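You operate a simulated robot arm through the tools that you are given. There is no shell and no other tool. Be economical: measure what you need, move in short steps, check, and stop when the job is done.

You run a simulated robot arm. Do the job below in one go: nothing can be reset, and whatever is moved stays where it is left.

Task
Press a disc on press six in hand mode, holding full force on it for at least 4 seconds.
Fine: in this order: feed tub over and back by hand, sliding tray in, down, up within a second after, tray out.

It is judged by the outcome, as a careful person would: the job done as asked, and still so three seconds after it is handed in. It fails if anything else is knocked over, pushed out of place, dropped, spilled or broken.

Robot
A 6-joint arm with a fingered hand on a trunk, on a base that drives. Base frame: it is fixed to the floor where the robot stands at the start and does not move with it; the origin is under the middle of the robot, x ahead of it, y to its left, z up. Lengths are in m, angles in rad, forces in N, time in s.
With the tool pointing down near the work surface it reaches from about 0.1 to 0.52 m from the robot's upright axis, wherever it stands. Its first joint turns from -2.897 to 2.897 rad. Places, roughly: press five down button [1.9, 2, 1.2]; press five force dial [1.9, 2, 1.3]; press five gate lever [2.1, 2.5, 1.2]; press five hold dial [1.9, 1.9, 1.3]; press five in button [1.8, 2, 1.2]; press five lamp switch [2, 1.9, 1.6]; press five left big button [2.2, 2.6, 1]; press five lift button [1.8, 1.9, 1.2]; press five mode switch [1.8, 1.9, 1.3]; press five out button [1.8, 1.9, 1.2]; press five power switch [1.8, 1.8, 1.3]; press five reset button [1.8, 2, 1.1]; press five right big button [1.9, 2.3, 1]; press five square pad [2.2, 2.3, 1.1]; press five start button [1.8, 2.1, 1.1]; press five stop button [1.7, 2, 1.1]. Payload 3.1 kg.
The tool frame sits at the grasp point between the pads (the TCP): z along the fingers, y along the line on which they close. The tips reach 0.022 m beyond it. Largest opening 0.132 m; the body of the gripper starts 0.06 m behind the TCP. The gripper is a hand of 4 fingers: y runs from the thumb to the fingers, the wrist lies at [0, 0, -0.218] in the tool frame, and closing takes about 1.5 s.
Orientation is that of the tool frame in the base frame, as a unit quaternion [w, x, y, z]. With the fingers straight down and closing along the base's y, the tool's x points along the base's -x, its y along +y and its z along -z.

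Tools
- The arm moves only by the tool nudge_tool. Its arguments are lists of equal length, an entry for each row: "dr": the turn, a rotation vector about the tool's x, y, z in rad, a list of three; "linear": the shift along the tool's x, y, z in m, a list of three. In form: {"dr": [[rx, ry, rz], ...], "linear": [[tx, ty, tz], ...]}. A call has 1 to 8 rows; each row is the pose to reach, as a shift and turn from the pose commanded when the call began, along the tool's axes at that moment. "grip" is the closure, from 0 (fully open) to 1 (shut), set as the call begins (left out, the last holds). A row lasts 0.2 s, in which the tool goes at most 0.05 m and 0.15 rad; a call with a longer step from one row to the next is refused whole, and so is a gripper value outside its range. A pose out of reach is approached as far as the arm can. The call stops where the force on the tool passes 40 N (or 10 N more than at its start, if that is more) or the arm is blocked; 0.2 s more then pass. Each finger travels about 0.153 m/s and halts on what it meets, pressing with about 26 N; the grip force reading is that of the motor and also rises with nothing between the fingers. The clock runs only during rows and for 0.2 s after the last one: add rows that repeat a pose to give the fingers time. It gives the time, the measured TCP pose, the force on the tool (base axes), the opening and the grip force at its end, in the units of the frame above (readings bear some noise), with the torque about the TCP (base axes, N m) and any sound that the robot's microphone picked up.
- Cameras (640 x 400 px; columns grow to the right, rows downward): "scene" is now at [-0.0148, 0.0799, 1.6358]; the picture's right is [-0.84, -0.55, 0.00], its down [-0.40, 0.61, -0.68] and it looks along [0.37, -0.57, -0.74] (base axes); focal length 274 px, centre (320, 200). "wrist" rides on the gripper at [0.053, -0.053, -0.084] in the tool frame; the picture's right is [0.71, 0.71, 0.00], its down [-0.53, 0.53, -0.67] and it looks along [-0.47, 0.47, 0.74] (tool axes); focal length 247 px, centre (320, 200). There is no depth. A picture from a camera that has moved, and an enlarged one, comes with that camera's place and axes in the base frame and with its lens.
- camera(camera): a new picture of that camera. No time passes.
- slide_trunk(by): slides the trunk up (or, below 0, down) by that many m; the arm and the scene camera ride with it, the base frame stays. It gives what a move gives, with no picture.
- drive_base(legs): drives the robot by 1 to 6 legs, each [ahead, left, turn to the left] in m, m and rad, along the robot's own axes; the way and the turn of a leg run together, so that a leg with both is an arc; at most 1.5 m and 3.142 rad a leg. The arm and the cameras ride along, it lands a little off, and it stops where it bumps. It gives what a move gives.
- set_fingers(finger1, finger2, finger3, thumb_bend): sets how far each is bent, from 0 (flat) to 1 (curled in); at 0.3 the hand is open as for a grip, at 0.7 the pads meet at the TCP. One left out holds its place. A second passes; each finger stops where it meets its share of the squeeze, and holds until it gets a number again. A gripper value or a shape takes the hand back. It gives what a move gives, with no picture; readings hold the bend of each and the force on the fingers (four entries, about 0 where the hand has none), thumb and palm.
- hand_shape(shape): the hand has 4 fingers and takes this shape, open, in about a second: jaw (thumb against the fingers, like two jaws); tri (thumb and two fingers); tip (a fingertip pinch); poke (one finger out to press); point (the index stretched); flat (the hand flat); cup (the hand cupped); fist (a fist). The gripper value then closes the fingers along that shape, each until it touches; the sizes above hold for jaw. It gives what a move gives, with no picture.
- turn_head(pan, tilt): turns the head with the scene camera to pan (to the left, within 2.705 rad either way) and tilt (down, from -0.506 to 1.204), counted from straight ahead of the robot. It gives what a move gives.
- zoom(camera, box): a new picture of the part [left, top, right, bottom] of that camera's present view, enlarged. No time passes.
- hand_in(): hands the job in; it is judged then, once.

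Go step by step. Nothing tells you exact positions but the pictures and the camera data: compare them with the known pose of the tool, close in by small moves and look again before you grip or let go. The budget is 120 turns and 82 pictures, counting those below and the enlarged ones. Unless the task says otherwise, let go and move clear before handing in.

The tools are called after "Request:" as a command line: name --argument value ..., lists and objects as JSON in quotes. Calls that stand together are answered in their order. nudge_tool: Moves the arm, as the interface text tells. Its arguments: {"type":"object","properties":{"dr":{"type":"array"},"linear":{"type":"array"},"grip":{"type":"number"}},"required":["dr","linear"]} The other tools are called the same way: slide_trunk (by) slides the trunk up or down; hand_shape (shape) gives the hand a shape; set_fingers (finger1, finger2, finger3, thumb_bend) moves the fingers one by one; drive_base (legs) drives the base; turn_head (pan, tilt) turns the head that bears the scene camera; camera (camera) takes a picture; zoom (camera, box) takes an enlarged picture of a part of a camera's view; hand_in () hands the job in.

At the start:

```text
time_s: 0.0
position: [0.0632, -0.3294, 1.3705]
tool_rot: [0.0, 0.0, 1.0, 0.0]
contact_force: [0.5, 0.8, 0.2]
torque: [-0.03, -0.03, 0.03]
gripper_width: 0.1321
gripper_force: 0.1
shape: jaw
bend: [0.3, 0.3, 0.3, 0.3]
finger forces: [0.0, 0.0, 0.1, 0.1, 0.0, 0.0]
trunk travel left (down, up): [-0.315, 0.071]
robot x, y, heading: [-0.0016, 0.0015, 0.005]
head pan, tilt: [-0.988, 0.827]
```

scene: 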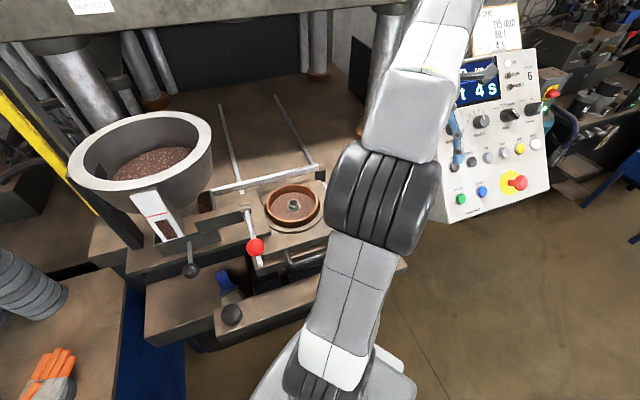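
wrist: 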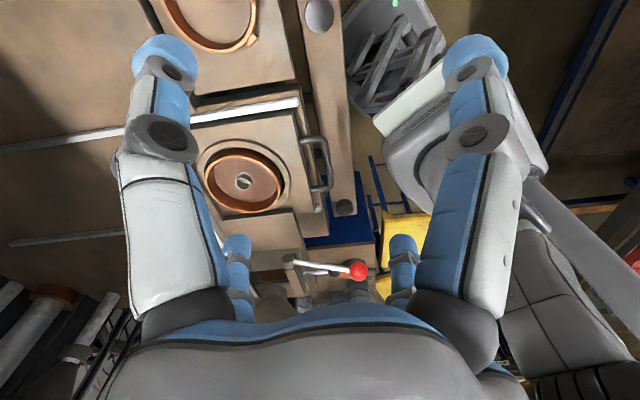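

I see press six right in front: feed tub on the left, ring die on a sliding tray, gate lever (red ball), and a control panel to the right. I'll zoom in on the panel and labels first.

Request:
zoom --camera "scene" --box '[430, 0, 570, 220]'

Request:
zoom --camera "scene" --box '[60, 90, 340, 350]'

Request:
turn_head --pan -0.988 --tilt 0.2

Request:
camera --camera "scene"

```text
1.82 times, centred on (500, 110) of scene
camera zoom: at [-0.0148, 0.0799, 1.6358], right [-0.84, -0.55, 0.0], down [-0.4, 0.61, -0.68], along [0.37, -0.57, -0.74], focal length 499 px, centre (-7, 364)
```

zoom: 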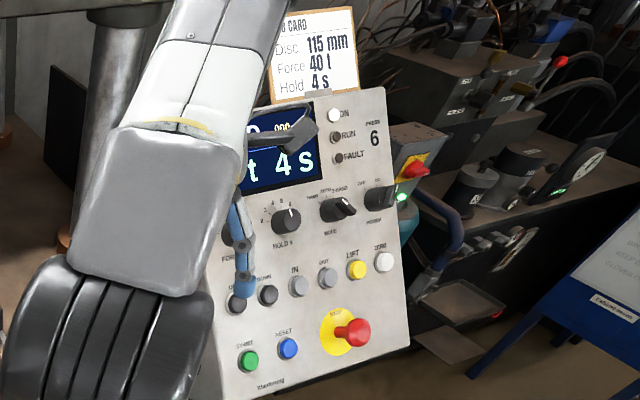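

```text
1.54 times, centred on (200, 220) of scene
camera zoom: at [-0.0148, 0.0799, 1.6358], right [-0.84, -0.55, 0.0], down [-0.4, 0.61, -0.68], along [0.37, -0.57, -0.74], focal length 422 px, centre (505, 169)
```

zoom: 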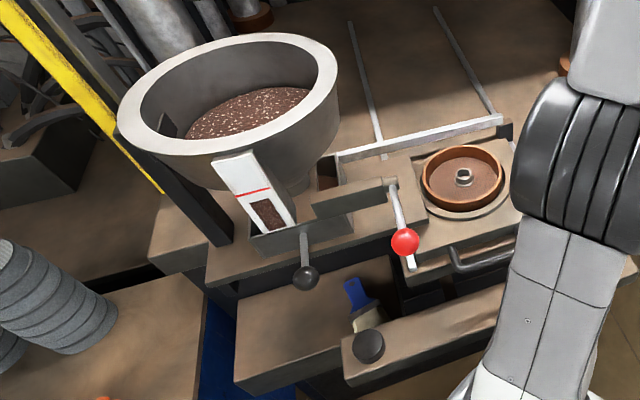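

```text
time_s: 1.0
position: [0.0629, -0.3297, 1.3716]
tool_rot: [0.0, 0.0, 1.0, 0.0]
contact_force: [0.9, -0.4, -0.2]
torque: [-0.01, 0.02, 0.04]
gripper_width: 0.1319
gripper_force: 0.1
shape: jaw
bend: [0.3, 0.3, 0.3, 0.3]
finger forces: [0.0, 0.0, 0.0, 0.0, 0.1, 0.1]
trunk travel left (down, up): [-0.315, 0.071]
robot x, y, heading: [-0.0015, -0.003, -0.004]
head pan, tilt: [-0.988, 0.201]
```

```text
77 pictures are left
camera scene: at [-0.0072, 0.0684, 1.6915], right [-0.83, -0.55, 0.0], down [-0.11, 0.17, -0.98], along [0.54, -0.82, -0.2], focal length 274 px, centre (320, 200)
```

scene: 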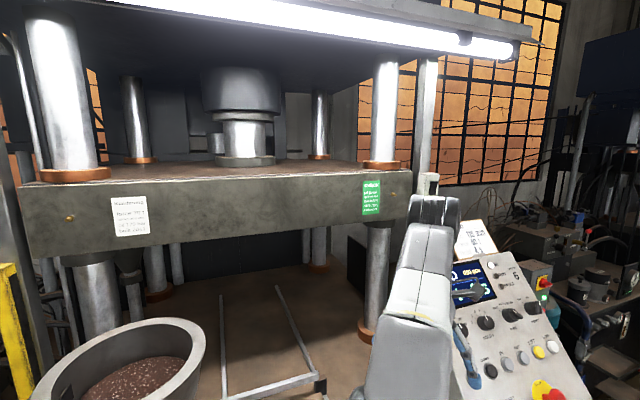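

Let me read the cards on the press and the panel.

Request:
zoom --camera "scene" --box '[100, 180, 164, 244]'

Request:
zoom --camera "scene" --box '[350, 170, 400, 225]'

Request:
zoom --camera "scene" --box '[440, 210, 600, 400]'

```text
6.25 times, centred on (132, 212) of scene
camera zoom: at [-0.0072, 0.0684, 1.6915], right [-0.83, -0.55, 0.0], down [-0.11, 0.17, -0.98], along [0.54, -0.82, -0.2], focal length 1714 px, centre (1495, 125)
```

zoom: 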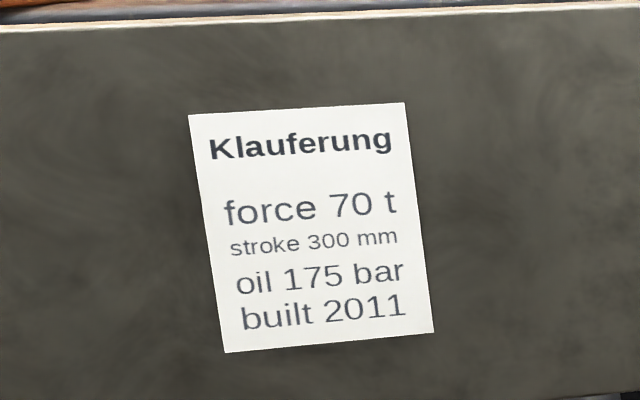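

```text
7.27 times, centred on (375, 198) of scene
camera zoom: at [-0.0072, 0.0684, 1.6915], right [-0.83, -0.55, 0.0], down [-0.11, 0.17, -0.98], along [0.54, -0.82, -0.2], focal length 1995 px, centre (-80, 218)
```

zoom: 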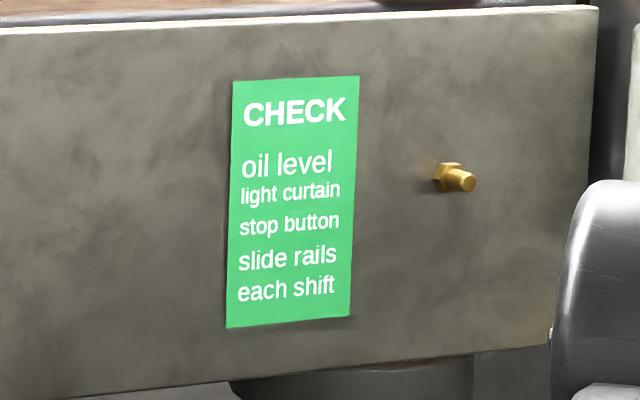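

```text
2.11 times, centred on (520, 305) of scene
camera zoom: at [-0.0072, 0.0684, 1.6915], right [-0.83, -0.55, 0.0], down [-0.11, 0.17, -0.98], along [0.54, -0.82, -0.2], focal length 577 px, centre (-101, -21)
```

zoom: 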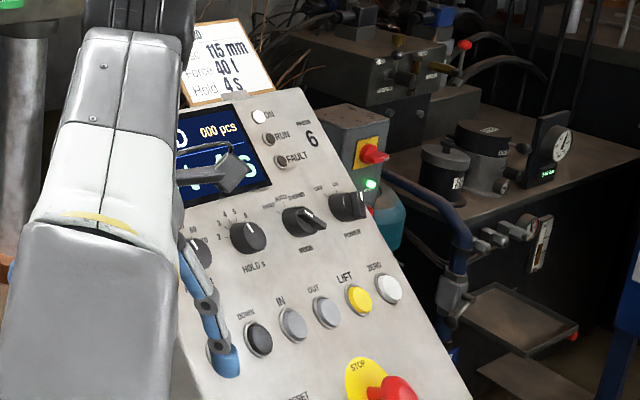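

The job card says force 40 t, hold 4 s; the panel has mode HAND/AUTO/2-HAND. The arm hides part of the panel, so I'll move the hand aside and look again.

Request:
nudge_tool --dr '[[0, 0, 0], [0, 0, 0], [0, 0, 0], [0, 0, 0], [0, 0, 0], [0, 0, 0]]' --linear '[[-0.04, 0.02, 0], [-0.08, 0.04, 0], [-0.12, 0.06, 0], [-0.16, 0.08, 0], [-0.2, 0.1, 0], [-0.24, 0.12, 0]]'

Request:
turn_head --pan -1.3 --tilt 0.6

Request:
camera --camera "scene"

```text
time_s: 2.4
position: [0.3062, -0.2098, 1.3666]
tool_rot: [0.001, 0.001, 1.0, -0.002]
contact_force: [0.5, 0.6, -0.2]
torque: [-0.01, -0.02, 0.01]
gripper_width: 0.1321
gripper_force: 0.2
shape: jaw
bend: [0.3, 0.3, 0.3, 0.3]
finger forces: [0.0, 0.0, 0.0, 0.0, 0.2, 0.1]
trunk travel left (down, up): [-0.315, 0.071]
robot x, y, heading: [-0.0019, 0.0012, -0.001]
head pan, tilt: [-0.988, 0.201]
```

```text
time_s: 3.3
position: [0.305, -0.2103, 1.3668]
tool_rot: [0.001, 0.0, 1.0, -0.001]
contact_force: [0.4, -1.1, -0.2]
torque: [-0.01, -0.04, 0.0]
gripper_width: 0.1319
gripper_force: 0.0
shape: jaw
bend: [0.3, 0.3, 0.3, 0.3]
finger forces: [0.0, 0.0, 0.0, 0.1, 0.1, 0.1]
trunk travel left (down, up): [-0.315, 0.071]
robot x, y, heading: [0.0007, 0.0016, -0.001]
head pan, tilt: [-1.3, 0.6]
```

```text
73 pictures are left
camera scene: at [-0.0345, 0.0611, 1.6549], right [-0.96, -0.27, 0.0], down [-0.15, 0.54, -0.83], along [0.22, -0.8, -0.56], focal length 274 px, centre (320, 200)
```

scene: 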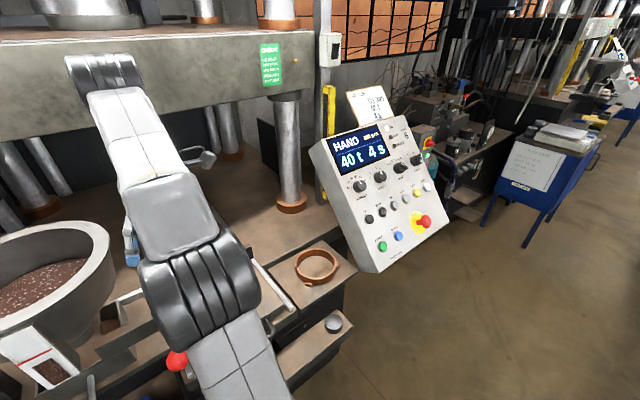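

Request:
zoom --camera "scene" --box '[300, 80, 460, 280]'

Request:
zoom --camera "scene" --box '[340, 140, 445, 205]'

Request:
zoom --camera "scene" --box '[490, 110, 610, 240]'

```text
2.00 times, centred on (380, 180) of scene
camera zoom: at [-0.0345, 0.0611, 1.6549], right [-0.96, -0.27, 0.0], down [-0.15, 0.54, -0.83], along [0.22, -0.8, -0.56], focal length 548 px, centre (200, 240)
```

zoom: 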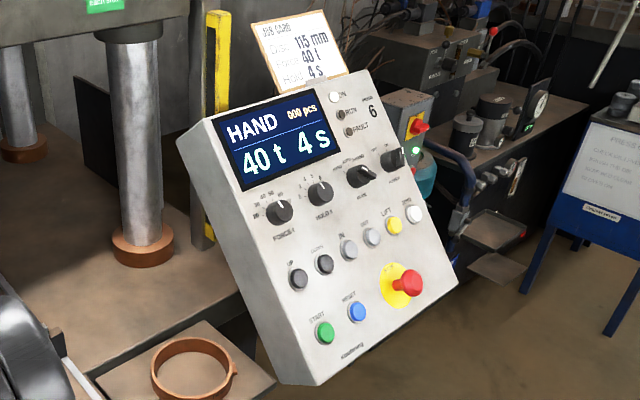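

```text
6.10 times, centred on (392, 172) of scene
camera zoom: at [-0.0345, 0.0611, 1.6549], right [-0.96, -0.27, 0.0], down [-0.15, 0.54, -0.83], along [0.22, -0.8, -0.56], focal length 1672 px, centre (-122, 368)
```

zoom: 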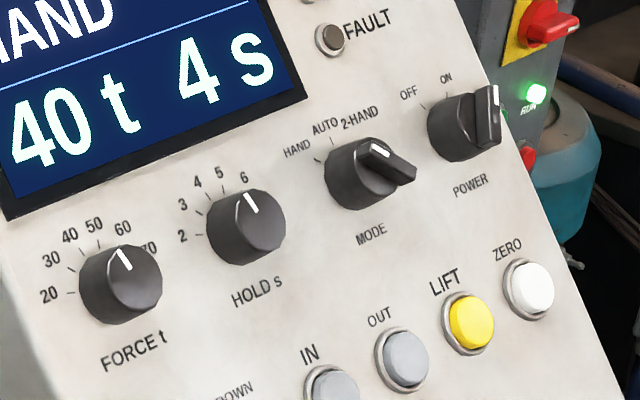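

```text
3.08 times, centred on (550, 175) of scene
camera zoom: at [-0.0345, 0.0611, 1.6549], right [-0.96, -0.27, 0.0], down [-0.15, 0.54, -0.83], along [0.22, -0.8, -0.56], focal length 844 px, centre (-388, 277)
```

zoom: 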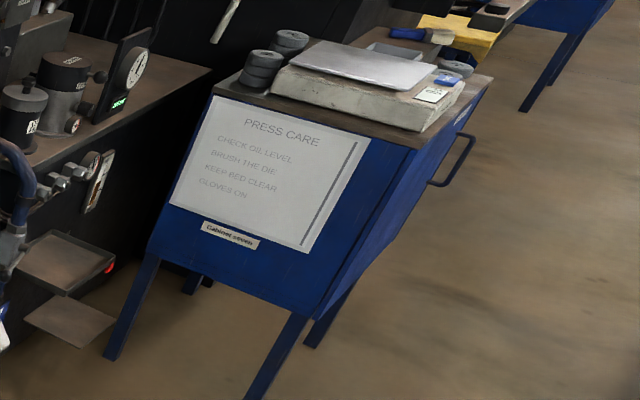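

The display already reads HAND, 40 t, 4 s, 000 pcs, so the settings match. Now I'll look at the feed tub, tray and the floor around.

Request:
turn_head --pan -0.6 --tilt 0.95

Request:
camera --camera "scene"

Request:
camera --camera "wrist"

Request:
turn_head --pan 0.2 --tilt 0.6

Request:
camera --camera "scene"

```text
time_s: 4.4
position: [0.3041, -0.2106, 1.3655]
tool_rot: [0.001, 0.0, 1.0, -0.001]
contact_force: [-0.4, 0.6, -0.7]
torque: [0.0, 0.01, 0.0]
gripper_width: 0.1321
gripper_force: 0.0
shape: jaw
bend: [0.3, 0.3, 0.3, 0.3]
finger forces: [0.0, 0.0, 0.0, 0.0, 0.1, 0.0]
trunk travel left (down, up): [-0.315, 0.071]
robot x, y, heading: [0.0007, -0.0004, -0.0]
head pan, tilt: [-0.6, 0.949]
```

```text
69 pictures are left
camera scene: at [0.0016, 0.105, 1.6265], right [-0.57, -0.82, 0.0], down [-0.67, 0.46, -0.58], along [0.48, -0.33, -0.81], focal length 274 px, centre (320, 200)
```

scene: 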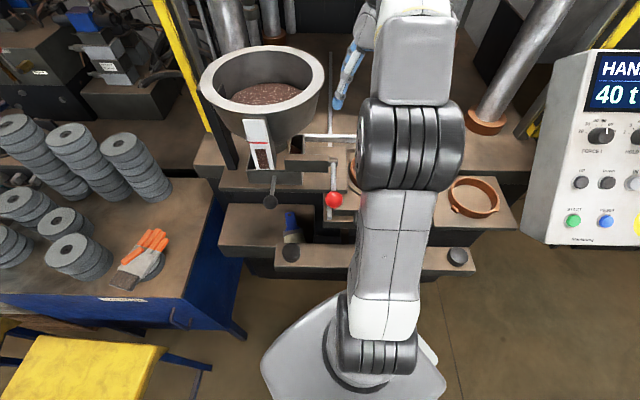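

```text
68 pictures are left
camera wrist: at [0.251, -0.2631, 1.4501], right [-0.71, 0.71, 0.0], down [0.52, 0.53, 0.67], along [0.47, 0.47, -0.74], focal length 247 px, centre (320, 200)
```

wrist: 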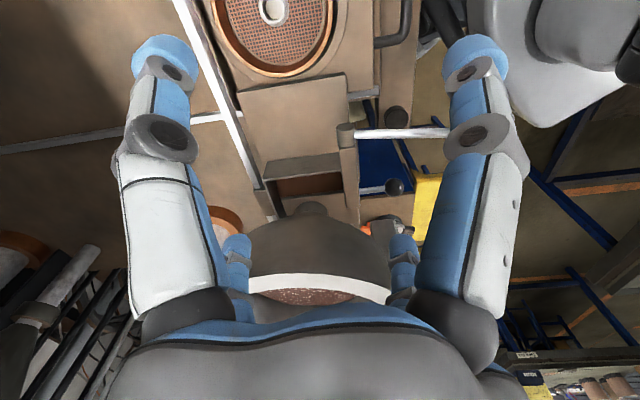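

```text
time_s: 5.5
position: [0.3051, -0.2123, 1.3663]
tool_rot: [0.0, 0.0, 1.0, -0.001]
contact_force: [-0.1, -1.2, -0.5]
torque: [0.01, 0.0, -0.02]
gripper_width: 0.1317
gripper_force: 0.1
shape: jaw
bend: [0.3, 0.3, 0.3, 0.3]
finger forces: [0.0, 0.0, 0.0, 0.1, 0.1, 0.1]
trunk travel left (down, up): [-0.315, 0.071]
robot x, y, heading: [0.0016, -0.0016, 0.0]
head pan, tilt: [0.201, 0.6]
```

```text
67 pictures are left
camera scene: at [0.0282, 0.1637, 1.6548], right [0.2, -0.98, 0.0], down [-0.55, -0.11, -0.82], along [0.81, 0.16, -0.57], focal length 274 px, centre (320, 200)
```

scene: 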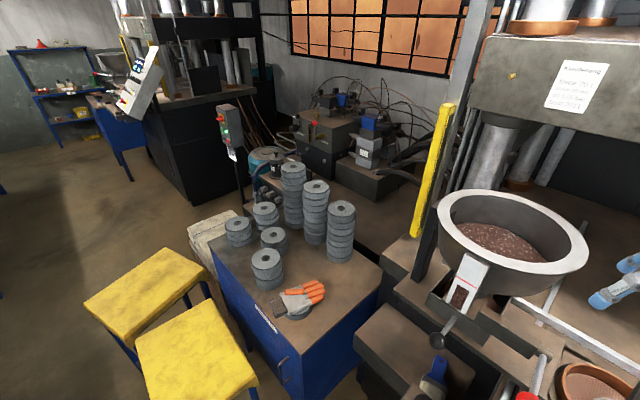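

Die centre triangulates to about (0.31, -0.285, 1.09), red gate-lever ball (0.22, -0.08, 1.23), black tub handle ball (0.34, 0.0, 1.14). I'll swing the arm back toward its start side and look closely at the tub mechanism.

Request:
nudge_tool --dr '[[0, 0, 0], [0, 0, 0], [0, 0, 0], [0, 0, 0], [0, 0, 0], [0, 0, 0], [0, 0, 0]]' --linear '[[0.045, -0.02, 0], [0.09, -0.04, 0], [0.135, -0.06, 0], [0.18, -0.08, 0], [0.225, -0.1, 0], [0.27, -0.11, 0], [0.3, -0.12, 0]]'

Request:
turn_head --pan -0.5 --tilt 0.85

Request:
zoom --camera "scene" --box '[140, 20, 460, 340]'

```text
time_s: 7.1
position: [0.0598, -0.3179, 1.37]
tool_rot: [-0.001, 0.002, 1.0, 0.0]
contact_force: [0.3, -0.7, 0.3]
torque: [0.0, 0.03, 0.0]
gripper_width: 0.1317
gripper_force: 0.0
shape: jaw
bend: [0.3, 0.3, 0.3, 0.3]
finger forces: [0.0, 0.1, 0.0, 0.0, 0.0, 0.0]
out of reach, approached as far as the arm can: row 6, 7
trunk travel left (down, up): [-0.315, 0.071]
robot x, y, heading: [-0.0059, 0.0014, -0.003]
head pan, tilt: [0.201, 0.6]
```

```text
time_s: 8.2
position: [0.0602, -0.3184, 1.3686]
tool_rot: [-0.001, 0.002, 1.0, -0.001]
contact_force: [0.9, -0.6, -0.1]
torque: [-0.01, 0.01, -0.01]
gripper_width: 0.1319
gripper_force: 0.0
shape: jaw
bend: [0.3, 0.3, 0.3, 0.3]
finger forces: [0.1, 0.1, 0.0, 0.0, 0.0, 0.1]
trunk travel left (down, up): [-0.315, 0.071]
robot x, y, heading: [-0.0012, -0.0031, 0.0]
head pan, tilt: [-0.499, 0.85]
```

```text
1.25 times, centred on (300, 180) of scene
camera zoom: at [0.0102, 0.1088, 1.634], right [-0.48, -0.88, 0.0], down [-0.66, 0.36, -0.66], along [0.58, -0.32, -0.75], focal length 343 px, centre (345, 225)
```

zoom: 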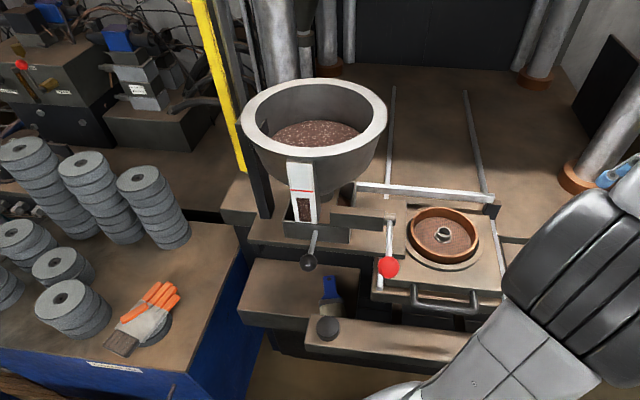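

Request:
zoom --camera "scene" --box '[240, 100, 400, 260]'

Request:
zoom --camera "wrist" --box '[180, 80, 440, 340]'

```text
2.50 times, centred on (320, 180) of scene
camera zoom: at [0.0102, 0.1088, 1.634], right [-0.48, -0.88, 0.0], down [-0.66, 0.36, -0.66], along [0.58, -0.32, -0.75], focal length 686 px, centre (320, 250)
```

zoom: 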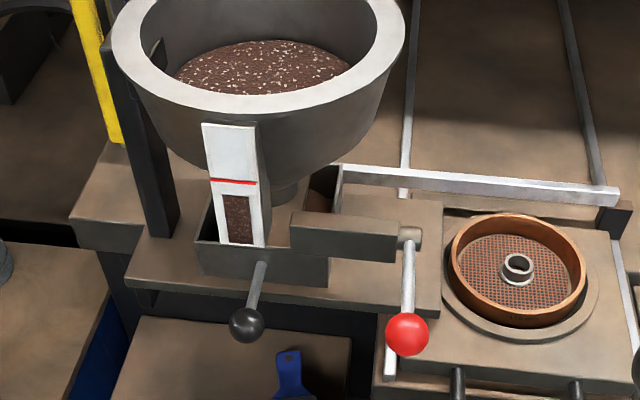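

```text
1.54 times, centred on (310, 210) of wrist
camera zoom: at [0.0074, -0.37, 1.4532], right [-0.7, 0.71, 0.0], down [0.53, 0.52, 0.67], along [0.47, 0.47, -0.74], focal length 380 px, centre (335, 185)
```

zoom: 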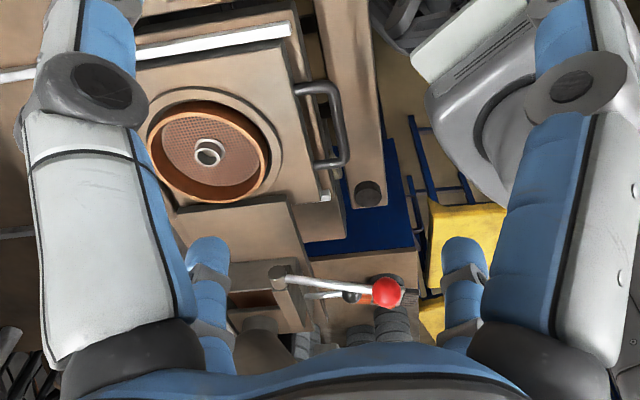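

Request:
zoom --camera "scene" --box '[285, 130, 355, 180]'

Request:
zoom --camera "wrist" --box '[260, 240, 380, 320]'

```text
8.00 times, centred on (320, 155) of scene
camera zoom: at [0.0102, 0.1088, 1.634], right [-0.48, -0.88, 0.0], down [-0.66, 0.36, -0.66], along [0.58, -0.32, -0.75], focal length 2194 px, centre (320, 560)
```

zoom: 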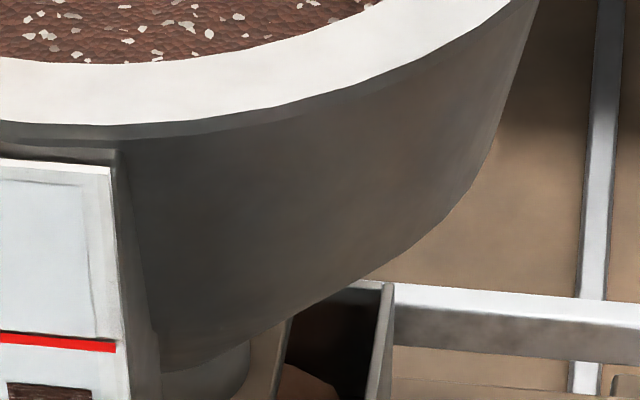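

```text
5.00 times, centred on (320, 280) of wrist
camera zoom: at [0.0074, -0.37, 1.4532], right [-0.7, 0.71, 0.0], down [0.53, 0.52, 0.67], along [0.47, 0.47, -0.74], focal length 1235 px, centre (320, -200)
```

zoom: 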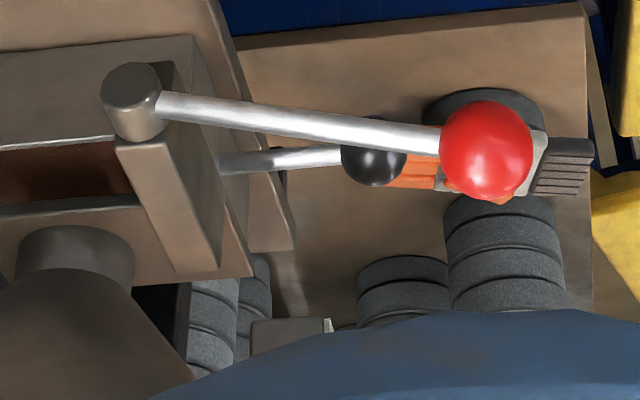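

The tub box slides sideways with the black-ball handle; the gate lever sits on the box's front corner. I'll try the tub handle first: yaw the hand to the press axis, keeping high and in front.

Request:
nudge_tool --dr '[[0, 0, 0.12], [0, 0, 0.24], [0, 0, 0.36], [0, 0, 0.48], [0, 0, 0.61]]' --linear '[[-0.03, 0.03, 0], [-0.06, 0.06, -0.01], [-0.09, 0.09, -0.015], [-0.11, 0.12, -0.02], [-0.13, 0.15, -0.02]]'

Request:
camera --camera "scene"

Request:
camera --camera "wrist"

```text
time_s: 9.4
position: [0.1882, -0.1644, 1.3918]
tool_rot: [0.0, 0.301, 0.954, -0.001]
contact_force: [-1.0, 0.6, 0.7]
torque: [-0.02, 0.04, -0.02]
gripper_width: 0.1317
gripper_force: 0.0
shape: jaw
bend: [0.3, 0.3, 0.3, 0.3]
finger forces: [0.0, 0.0, 0.0, 0.0, 0.1, 0.1]
trunk travel left (down, up): [-0.315, 0.071]
robot x, y, heading: [-0.0003, -0.0014, -0.005]
head pan, tilt: [-0.499, 0.85]
```

```text
61 pictures are left
camera scene: at [0.0105, 0.1096, 1.6339], right [-0.48, -0.88, 0.0], down [-0.66, 0.36, -0.66], along [0.58, -0.32, -0.75], focal length 274 px, centre (320, 200)
```

scene: 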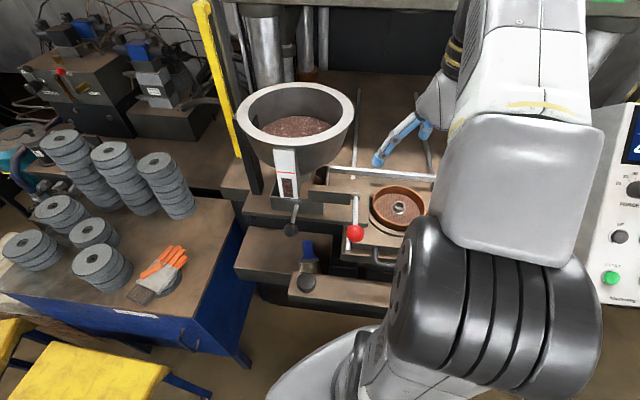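

```text
60 pictures are left
camera wrist: at [0.1148, -0.1773, 1.4749], right [-0.17, 0.98, 0.0], down [0.73, 0.13, 0.67], along [0.66, 0.12, -0.74], focal length 247 px, centre (320, 200)
```

wrist: 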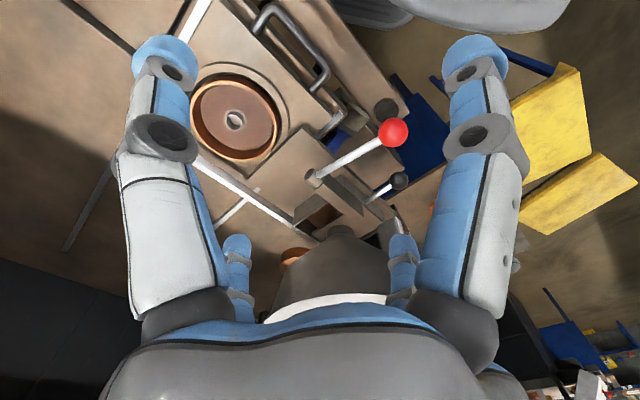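

Ball positions agree from the new view. Next I move left over the handle while tilting the hand, then down to a pre-grasp spot above/in front of the black ball.

Request:
nudge_tool --dr '[[0, -0.087, 0], [0, -0.174, 0], [0, -0.261, 0], [0, -0.348, 0], [0, -0.436, 0], [0, -0.436, 0], [0, -0.436, 0], [0, -0.436, 0]]' --linear '[[0.004, 0.044, 0], [0.008, 0.088, 0], [0.012, 0.132, 0], [0.016, 0.176, 0], [0.02, 0.221, 0], [0.02, 0.221, 0.04], [0.02, 0.221, 0.08], [0.02, 0.221, 0.11]]'

Request:
camera --camera "scene"

Request:
camera --camera "wrist"

```text
time_s: 11.1
position: [0.2872, 0.0371, 1.3031]
tool_rot: [0.217, 0.291, 0.93, -0.059]
contact_force: [-27.5, 20.7, 23.2]
torque: [-2.19, -3.05, 0.04]
gripper_width: 0.1318
gripper_force: 0.0
shape: jaw
bend: [0.3, 0.3, 0.0, 0.3]
finger forces: [0.1, 0.1, 52.3, 0.0, 0.0, 0.0]
trunk travel left (down, up): [-0.315, 0.071]
robot x, y, heading: [0.0018, 0.0016, 0.005]
head pan, tilt: [-0.499, 0.85]
stopped in row 8: the force on the tool passed its limit at 49 N (the readings are from after the stop); the commanded pose is now the measured one
```

```text
59 pictures are left
camera scene: at [-0.0049, 0.1151, 1.6337], right [-0.48, -0.88, 0.0], down [-0.65, 0.36, -0.67], along [0.59, -0.32, -0.74], focal length 274 px, centre (320, 200)
```

scene: 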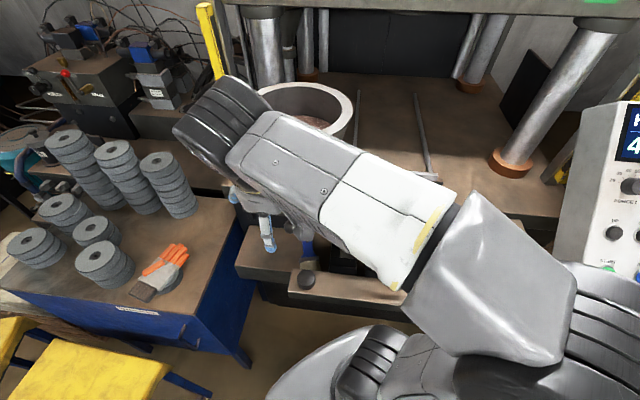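

```text
58 pictures are left
camera wrist: at [0.1875, 0.0418, 1.3547], right [-0.12, 0.95, -0.3], down [0.44, 0.32, 0.84], along [0.89, -0.03, -0.46], focal length 247 px, centre (320, 200)
```

wrist: 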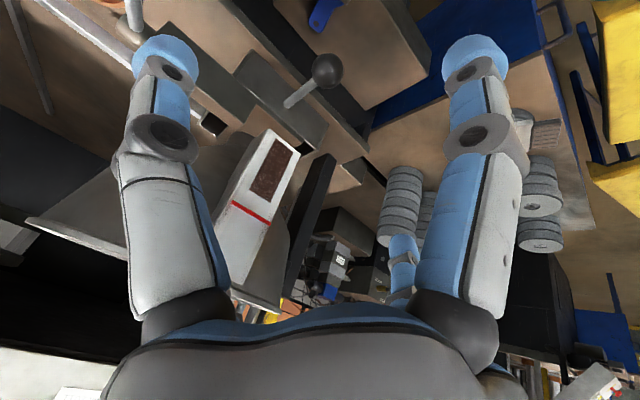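

A finger touched the tub's chute or rim on the way down (52 N). I back straight out along the finger direction and check that nothing shifted.

Request:
nudge_tool --dr '[[0, 0, 0], [0, 0, 0], [0, 0, 0]]' --linear '[[0.02, 0, -0.03], [0.05, 0, -0.05], [0.08, 0, -0.06]]'

Request:
camera --camera "wrist"

Request:
camera --camera "scene"

```text
time_s: 11.9
position: [0.2221, 0.0846, 1.3181]
tool_rot: [0.208, 0.294, 0.931, -0.062]
contact_force: [-0.8, 0.1, -1.2]
torque: [0.05, 0.03, 0.04]
gripper_width: 0.132
gripper_force: 0.0
shape: jaw
bend: [0.3, 0.3, 0.3, 0.3]
finger forces: [0.0, 0.1, 0.0, 0.0, 0.0, 0.0]
trunk travel left (down, up): [-0.315, 0.071]
robot x, y, heading: [-0.0033, -0.003, -0.001]
head pan, tilt: [-0.499, 0.85]
```

```text
57 pictures are left
camera wrist: at [0.1226, 0.0902, 1.3712], right [-0.12, 0.95, -0.3], down [0.46, 0.32, 0.83], along [0.88, -0.04, -0.47], focal length 247 px, centre (320, 200)
```

wrist: 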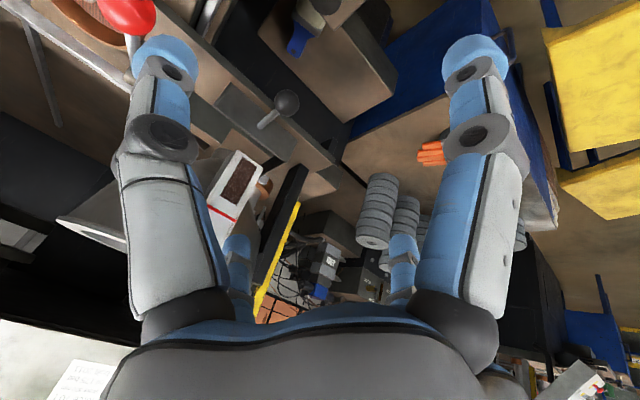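

```text
56 pictures are left
camera scene: at [0.0111, 0.1084, 1.634], right [-0.48, -0.88, 0.0], down [-0.66, 0.36, -0.66], along [0.58, -0.32, -0.75], focal length 274 px, centre (320, 200)
```

scene: 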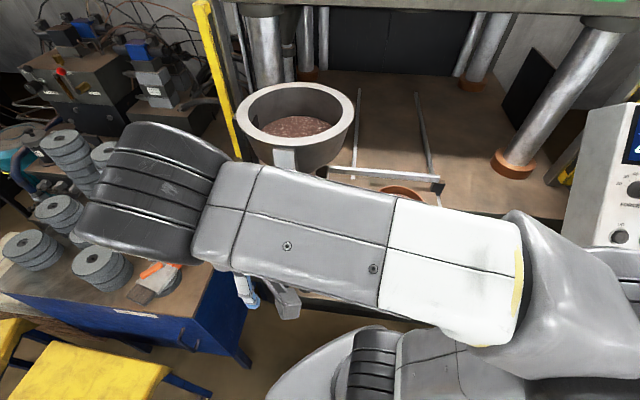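

Nothing shifted. To work the handle from lower and further back I want a little more room, so I check the floor behind the robot.

Request:
turn_head --pan 2.6 --tilt 0.7

Request:
camera --camera "scene"

Request:
turn_head --pan -2.3 --tilt 0.7

Request:
camera --camera "scene"

```text
time_s: 14.6
position: [0.2209, 0.0863, 1.3183]
tool_rot: [0.209, 0.293, 0.931, -0.062]
contact_force: [0.3, -0.3, -0.3]
torque: [-0.01, 0.01, 0.0]
gripper_width: 0.132
gripper_force: 0.0
shape: jaw
bend: [0.3, 0.3, 0.3, 0.3]
finger forces: [0.0, 0.1, 0.1, 0.0, 0.0, 0.0]
trunk travel left (down, up): [-0.315, 0.071]
robot x, y, heading: [-0.0008, 0.0008, -0.002]
head pan, tilt: [2.601, 0.7]
```

```text
55 pictures are left
camera scene: at [-0.132, 0.1903, 1.6462], right [0.51, 0.86, 0.0], down [0.55, -0.33, -0.76], along [-0.66, 0.39, -0.64], focal length 274 px, centre (320, 200)
```

scene: 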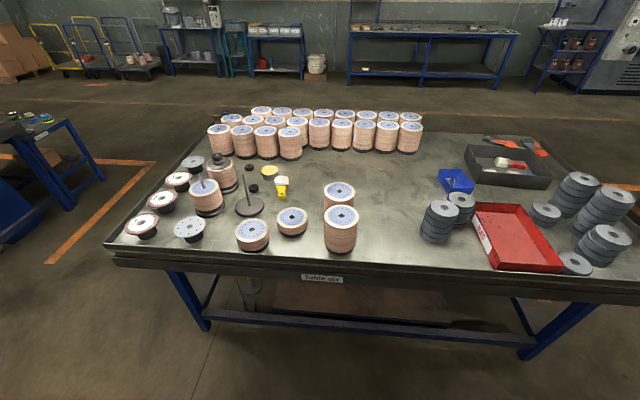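

```text
time_s: 18.4
position: [0.2204, 0.0859, 1.3184]
tool_rot: [0.209, 0.292, 0.931, -0.062]
contact_force: [0.7, -0.4, 0.2]
torque: [-0.03, -0.03, 0.0]
gripper_width: 0.1321
gripper_force: 0.1
shape: jaw
bend: [0.3, 0.3, 0.3, 0.3]
finger forces: [0.0, 0.1, 0.0, 0.0, 0.0, 0.0]
trunk travel left (down, up): [-0.315, 0.071]
robot x, y, heading: [0.0021, 0.0028, 0.002]
head pan, tilt: [-2.3, 0.7]
```

```text
54 pictures are left
camera scene: at [-0.1157, 0.0831, 1.6462], right [-0.75, 0.67, 0.0], down [0.43, 0.48, -0.77], along [-0.51, -0.57, -0.64], focal length 274 px, centre (320, 200)
```

scene: 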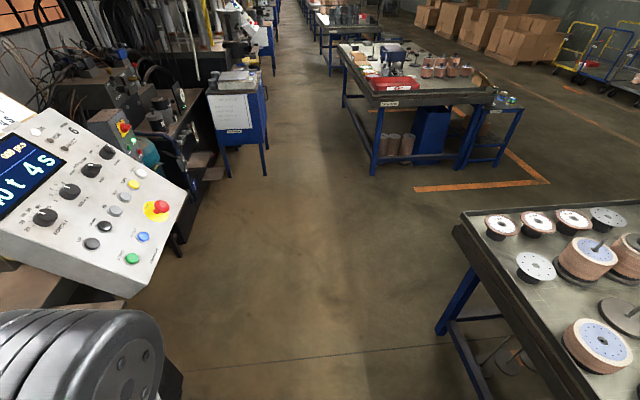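

There's free floor behind (table six is ~0.7 m off) and along the aisle to the panel. UP button triangulates to about (-0.01, -0.555, 1.185) with the row running along (-0.61,-0.79). I back up 0.1 m for the tub work.

Request:
drive_base --legs '[[-0.1, 0, 0]]'

Request:
turn_head --pan -0.35 --tilt 0.85

Request:
nudge_tool --dr '[[0, -0.12, 0], [0, -0.24, 0], [0, -0.35, 0]]' --linear '[[0, 0, 0], [0, 0, 0], [0, 0, 0]]'

Request:
camera --camera "wrist"

Request:
camera --camera "scene"

```text
time_s: 19.6
position: [0.1201, 0.0859, 1.3179]
tool_rot: [0.209, 0.293, 0.931, -0.061]
contact_force: [-0.4, -0.1, -0.1]
torque: [-0.01, 0.01, 0.04]
gripper_width: 0.1319
gripper_force: 0.0
shape: jaw
bend: [0.3, 0.3, 0.3, 0.3]
finger forces: [0.0, 0.0, 0.0, 0.0, 0.0, 0.1]
trunk travel left (down, up): [-0.315, 0.071]
robot x, y, heading: [-0.1, 0.0016, 0.004]
head pan, tilt: [-2.3, 0.7]
```

```text
time_s: 21.5
position: [0.122, 0.0853, 1.319]
tool_rot: [0.209, 0.293, 0.931, -0.062]
contact_force: [0.0, 0.2, -0.6]
torque: [-0.01, -0.02, 0.0]
gripper_width: 0.132
gripper_force: 0.1
shape: jaw
bend: [0.3, 0.3, 0.3, 0.3]
finger forces: [0.0, 0.1, 0.0, 0.1, 0.0, 0.0]
trunk travel left (down, up): [-0.315, 0.071]
robot x, y, heading: [-0.0962, -0.0005, -0.001]
head pan, tilt: [-0.351, 0.85]
```

```text
time_s: 22.3
position: [0.1224, 0.0873, 1.3179]
tool_rot: [0.368, 0.278, 0.88, -0.112]
contact_force: [-0.5, -0.2, -0.7]
torque: [0.03, 0.0, 0.03]
gripper_width: 0.132
gripper_force: 0.0
shape: jaw
bend: [0.3, 0.3, 0.3, 0.3]
finger forces: [0.1, 0.0, 0.1, 0.0, 0.1, 0.0]
trunk travel left (down, up): [-0.315, 0.071]
robot x, y, heading: [-0.0989, 0.0015, 0.001]
head pan, tilt: [-0.351, 0.85]
```

```text
53 pictures are left
camera wrist: at [0.0124, 0.0981, 1.3394], right [0.0, 0.87, -0.5], down [0.21, 0.49, 0.85], along [0.98, -0.1, -0.18], focal length 247 px, centre (320, 200)
```

wrist: 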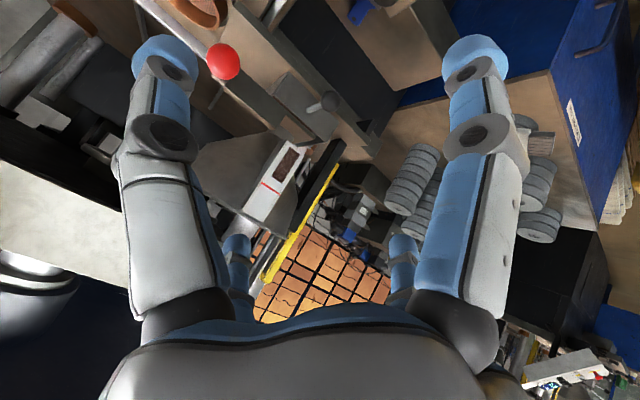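

```text
52 pictures are left
camera scene: at [-0.0848, 0.1198, 1.6339], right [-0.34, -0.94, 0.0], down [-0.71, 0.26, -0.66], along [0.62, -0.23, -0.75], focal length 274 px, centre (320, 200)
```

scene: 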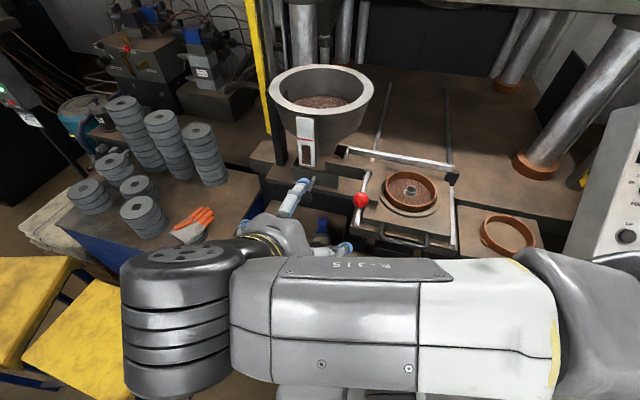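

The wrist view shows the four digits sit around the palm, so the forward one hit the chute. I'll take the "poke" shape (one finger), which also suits the buttons, and look at it.

Request:
hand_shape --shape "poke"

Request:
camera --camera "wrist"

```text
time_s: 23.2
position: [0.1213, 0.0865, 1.3181]
tool_rot: [0.367, 0.278, 0.881, -0.111]
contact_force: [0.0, 0.4, 0.3]
torque: [0.04, 0.01, 0.02]
gripper_width: 0.0
gripper_force: 0.0
shape: poke
bend: [1.0, 1.0, 1.0, 0.91]
finger forces: [0.0, 0.1, 0.0, 0.0, 0.0, 0.0]
trunk travel left (down, up): [-0.315, 0.071]
robot x, y, heading: [-0.0982, 0.0044, 0.002]
head pan, tilt: [-0.351, 0.85]
```

```text
51 pictures are left
camera wrist: at [0.0124, 0.098, 1.3396], right [0.0, 0.87, -0.5], down [0.21, 0.49, 0.85], along [0.98, -0.1, -0.19], focal length 247 px, centre (320, 200)
```

wrist: 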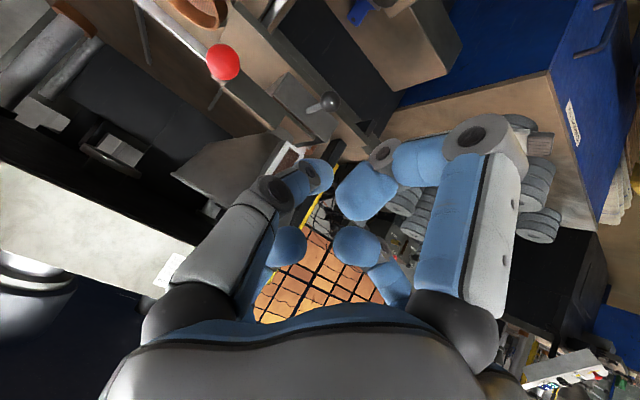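

"Poke" curls everything to a closed cluster. Let me try "point" instead.

Request:
hand_shape --shape "point"

Request:
camera --camera "wrist"

```text
time_s: 24.1
position: [0.1221, 0.0851, 1.3177]
tool_rot: [0.367, 0.277, 0.881, -0.111]
contact_force: [0.3, 0.1, 0.7]
torque: [0.01, 0.03, -0.01]
gripper_width: 0.1263
gripper_force: 0.0
shape: point
bend: [0.7, 1.0, 1.0, 0.81]
finger forces: [0.1, 0.1, 0.0, 0.0, 0.0, 0.0]
trunk travel left (down, up): [-0.315, 0.071]
robot x, y, heading: [-0.0982, -0.0023, 0.004]
head pan, tilt: [-0.351, 0.85]
```

```text
50 pictures are left
camera wrist: at [0.0124, 0.098, 1.3396], right [0.0, 0.87, -0.5], down [0.21, 0.49, 0.85], along [0.98, -0.1, -0.19], focal length 247 px, centre (320, 200)
```

wrist: 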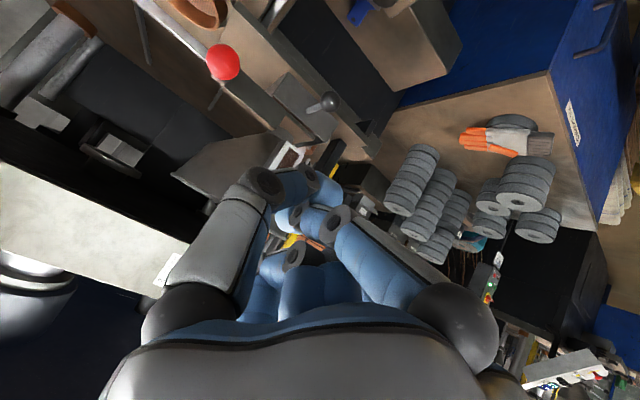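

Neither is ideal for the handle. I'll go back to jaw and roll the hand 45° so the four digits straddle the chute and rod.

Request:
hand_shape --shape "jaw"

Request:
nudge_tool --dr '[[0, 0, 0.14], [0, 0, 0.28], [0, 0, 0.42], [0, 0, 0.56], [0, 0, 0.7], [0, 0, 0.785]]' --linear '[[0, 0, 0], [0, 0, 0], [0, 0, 0], [0, 0, 0], [0, 0, 0], [0, 0, 0]]'

Request:
camera --camera "wrist"

```text
time_s: 25.0
position: [0.1214, 0.0851, 1.3183]
tool_rot: [0.368, 0.277, 0.881, -0.112]
contact_force: [-0.5, 0.6, 0.7]
torque: [-0.01, 0.03, 0.01]
gripper_width: 0.132
gripper_force: 0.1
shape: jaw
bend: [0.3, 0.3, 0.3, 0.3]
finger forces: [0.1, 0.0, 0.1, 0.0, 0.1, 0.0]
trunk travel left (down, up): [-0.315, 0.071]
robot x, y, heading: [-0.0983, 0.0002, 0.002]
head pan, tilt: [-0.351, 0.85]
```

```text
time_s: 26.4
position: [0.1212, 0.0856, 1.3187]
tool_rot: [0.382, 0.594, 0.707, 0.039]
contact_force: [0.2, 0.2, -0.8]
torque: [0.02, -0.02, -0.01]
gripper_width: 0.132
gripper_force: 0.0
shape: jaw
bend: [0.3, 0.3, 0.3, 0.3]
finger forces: [0.0, 0.0, 0.0, 0.0, 0.1, 0.1]
trunk travel left (down, up): [-0.315, 0.071]
robot x, y, heading: [-0.0997, -0.0009, -0.0]
head pan, tilt: [-0.351, 0.85]
```

```text
49 pictures are left
camera wrist: at [0.0301, 0.1512, 1.3248], right [0.57, 0.82, 0.01], down [0.04, -0.04, 1.0], along [0.82, -0.57, -0.05], focal length 247 px, centre (320, 200)
```

wrist: 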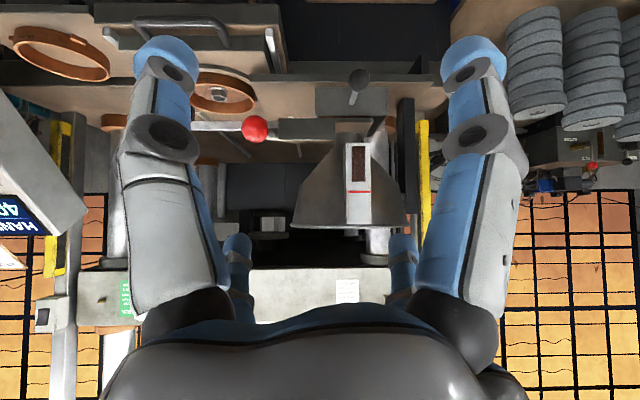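

Now I have a symmetric view straight at the handle: ball at about (0.343, 0.0, 1.143), chute above it. I advance to 10 cm short of the ball along the finger axis.

Request:
nudge_tool --dr '[[0, 0, 0], [0, 0, 0], [0, 0, 0], [0, 0, 0], [0, 0, 0]]' --linear '[[0.003, 0.013, 0.038], [0.005, 0.026, 0.076], [0.008, 0.039, 0.113], [0.01, 0.052, 0.15], [0.013, 0.0656, 0.188]]'

Request:
camera --camera "wrist"

```text
time_s: 27.6
position: [0.2901, 0.0447, 1.2103]
tool_rot: [0.382, 0.593, 0.708, 0.038]
contact_force: [0.3, 0.8, 0.4]
torque: [-0.01, 0.01, -0.03]
gripper_width: 0.1319
gripper_force: 0.0
shape: jaw
bend: [0.3, 0.3, 0.3, 0.3]
finger forces: [0.1, 0.0, 0.0, 0.0, 0.0, 0.1]
trunk travel left (down, up): [-0.315, 0.071]
robot x, y, heading: [-0.0991, 0.0008, 0.001]
head pan, tilt: [-0.351, 0.85]
```

```text
48 pictures are left
camera wrist: at [0.198, 0.1094, 1.2164], right [0.57, 0.82, 0.01], down [0.04, -0.03, 1.0], along [0.82, -0.57, -0.05], focal length 247 px, centre (320, 200)
```

wrist: 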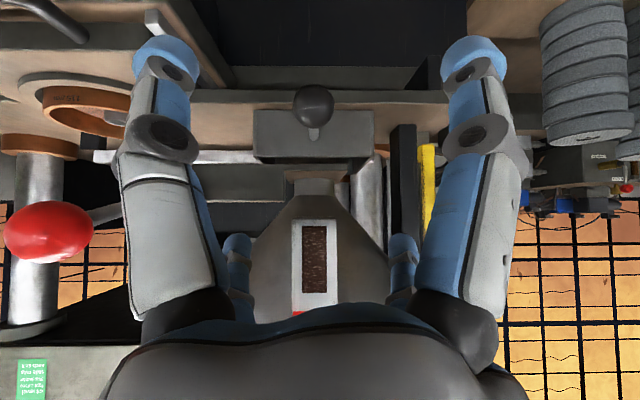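

The ball is dead centre between the digits; I advance 8.5 cm so it sits at the grasp point.

Request:
nudge_tool --dr '[[0, 0, 0], [0, 0, 0], [0, 0, 0]]' --linear '[[0, -0.003, 0.03], [0, -0.005, 0.06], [0, -0.008, 0.085]]'

Request:
camera --camera "wrist"

```text
time_s: 28.4
position: [0.3281, 0.0051, 1.15]
tool_rot: [0.382, 0.593, 0.708, 0.038]
contact_force: [0.2, 0.1, -0.3]
torque: [0.03, 0.02, -0.03]
gripper_width: 0.1318
gripper_force: 0.0
shape: jaw
bend: [0.3, 0.3, 0.3, 0.3]
finger forces: [0.0, 0.1, 0.0, 0.0, 0.1, 0.0]
trunk travel left (down, up): [-0.315, 0.071]
robot x, y, heading: [-0.0968, 0.002, -0.001]
head pan, tilt: [-0.351, 0.85]
```

```text
47 pictures are left
camera wrist: at [0.2355, 0.0706, 1.1552], right [0.57, 0.82, 0.01], down [0.04, -0.03, 1.0], along [0.82, -0.57, -0.05], focal length 247 px, centre (320, 200)
```

wrist: 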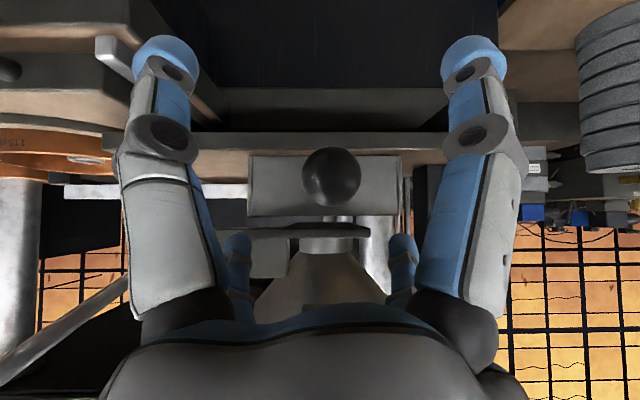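

Ball is at the grasp point. I close the hand on it.

Request:
nudge_tool --dr '[[0, 0, 0], [0, 0, 0], [0, 0, 0], [0, 0, 0], [0, 0, 0], [0, 0, 0], [0, 0, 0], [0, 0, 0]]' --linear '[[0, 0, 0.005], [0, 0, 0.008], [0, 0, 0.008], [0, 0, 0.008], [0, 0, 0.008], [0, 0, 0.008], [0, 0, 0.008], [0, 0, 0.008]]' --grip 1.0

Request:
camera --camera "wrist"

```text
time_s: 30.2
position: [0.3317, 0.0015, 1.1434]
tool_rot: [0.382, 0.593, 0.708, 0.036]
contact_force: [-4.5, -3.9, -9.3]
torque: [0.0, 0.14, 0.01]
gripper_width: 0.0208
gripper_force: 26.2
shape: jaw
bend: [0.77, 0.79, 0.76, 0.7]
finger forces: [24.2, 23.3, 22.4, 0.0, 23.0, 0.1]
trunk travel left (down, up): [-0.315, 0.071]
robot x, y, heading: [-0.0989, 0.0029, 0.001]
head pan, tilt: [-0.351, 0.85]
```

```text
46 pictures are left
camera wrist: at [0.239, 0.0664, 1.1496], right [0.57, 0.82, 0.01], down [0.04, -0.03, 1.0], along [0.82, -0.57, -0.05], focal length 247 px, centre (320, 200)
```

wrist: 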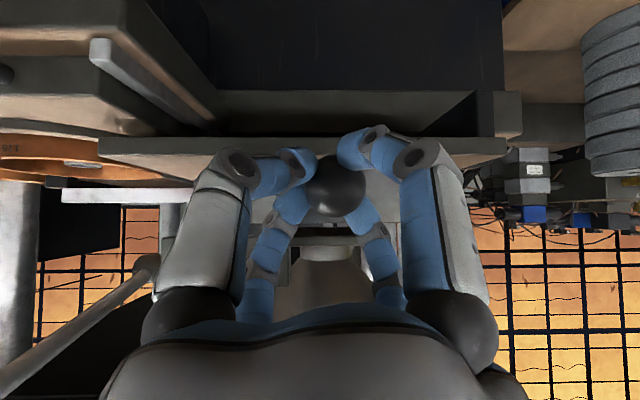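

Firm grip. I test-push the tub 4 cm to the right.

Request:
nudge_tool --dr '[[0, 0, 0], [0, 0, 0], [0, 0, 0]]' --linear '[[-0.007, -0.007, 0], [-0.014, -0.0143, 0], [-0.028, -0.0285, -0.001]]'

Request:
camera --camera "wrist"

```text
time_s: 31.0
position: [0.3085, -0.0276, 1.1433]
tool_rot: [0.382, 0.593, 0.708, 0.038]
contact_force: [0.1, 4.1, -13.9]
torque: [0.06, 0.17, 0.13]
gripper_width: 0.021
gripper_force: 26.1
shape: jaw
bend: [0.77, 0.79, 0.76, 0.7]
finger forces: [26.1, 23.6, 21.3, 0.0, 21.3, 0.0]
trunk travel left (down, up): [-0.315, 0.071]
robot x, y, heading: [-0.0984, 0.0008, 0.002]
head pan, tilt: [-0.351, 0.85]
```

```text
45 pictures are left
camera wrist: at [0.2171, 0.0361, 1.1501], right [0.57, 0.82, 0.01], down [0.04, -0.03, 1.0], along [0.82, -0.57, -0.05], focal length 247 px, centre (320, 200)
```

wrist: 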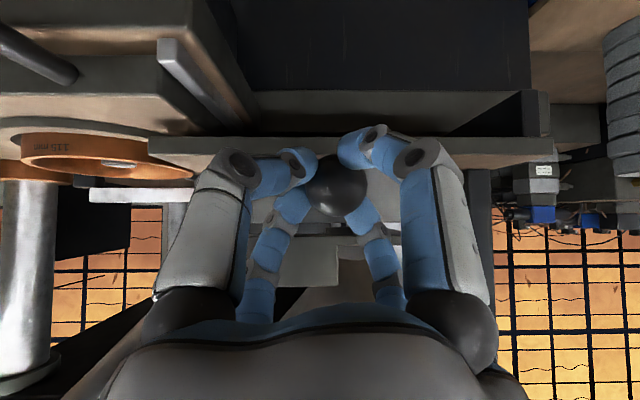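

Request:
zoom --camera "scene" --box '[240, 50, 480, 280]'

```text
1.74 times, centred on (360, 165) of scene
camera zoom: at [-0.0837, 0.1194, 1.6339], right [-0.34, -0.94, 0.0], down [-0.71, 0.26, -0.66], along [0.62, -0.23, -0.75], focal length 477 px, centre (250, 261)
```

zoom: 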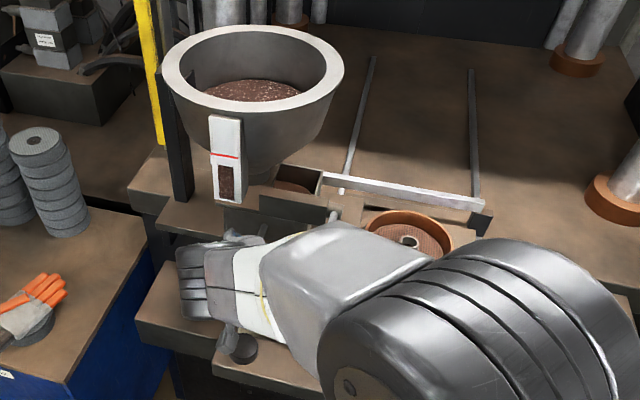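

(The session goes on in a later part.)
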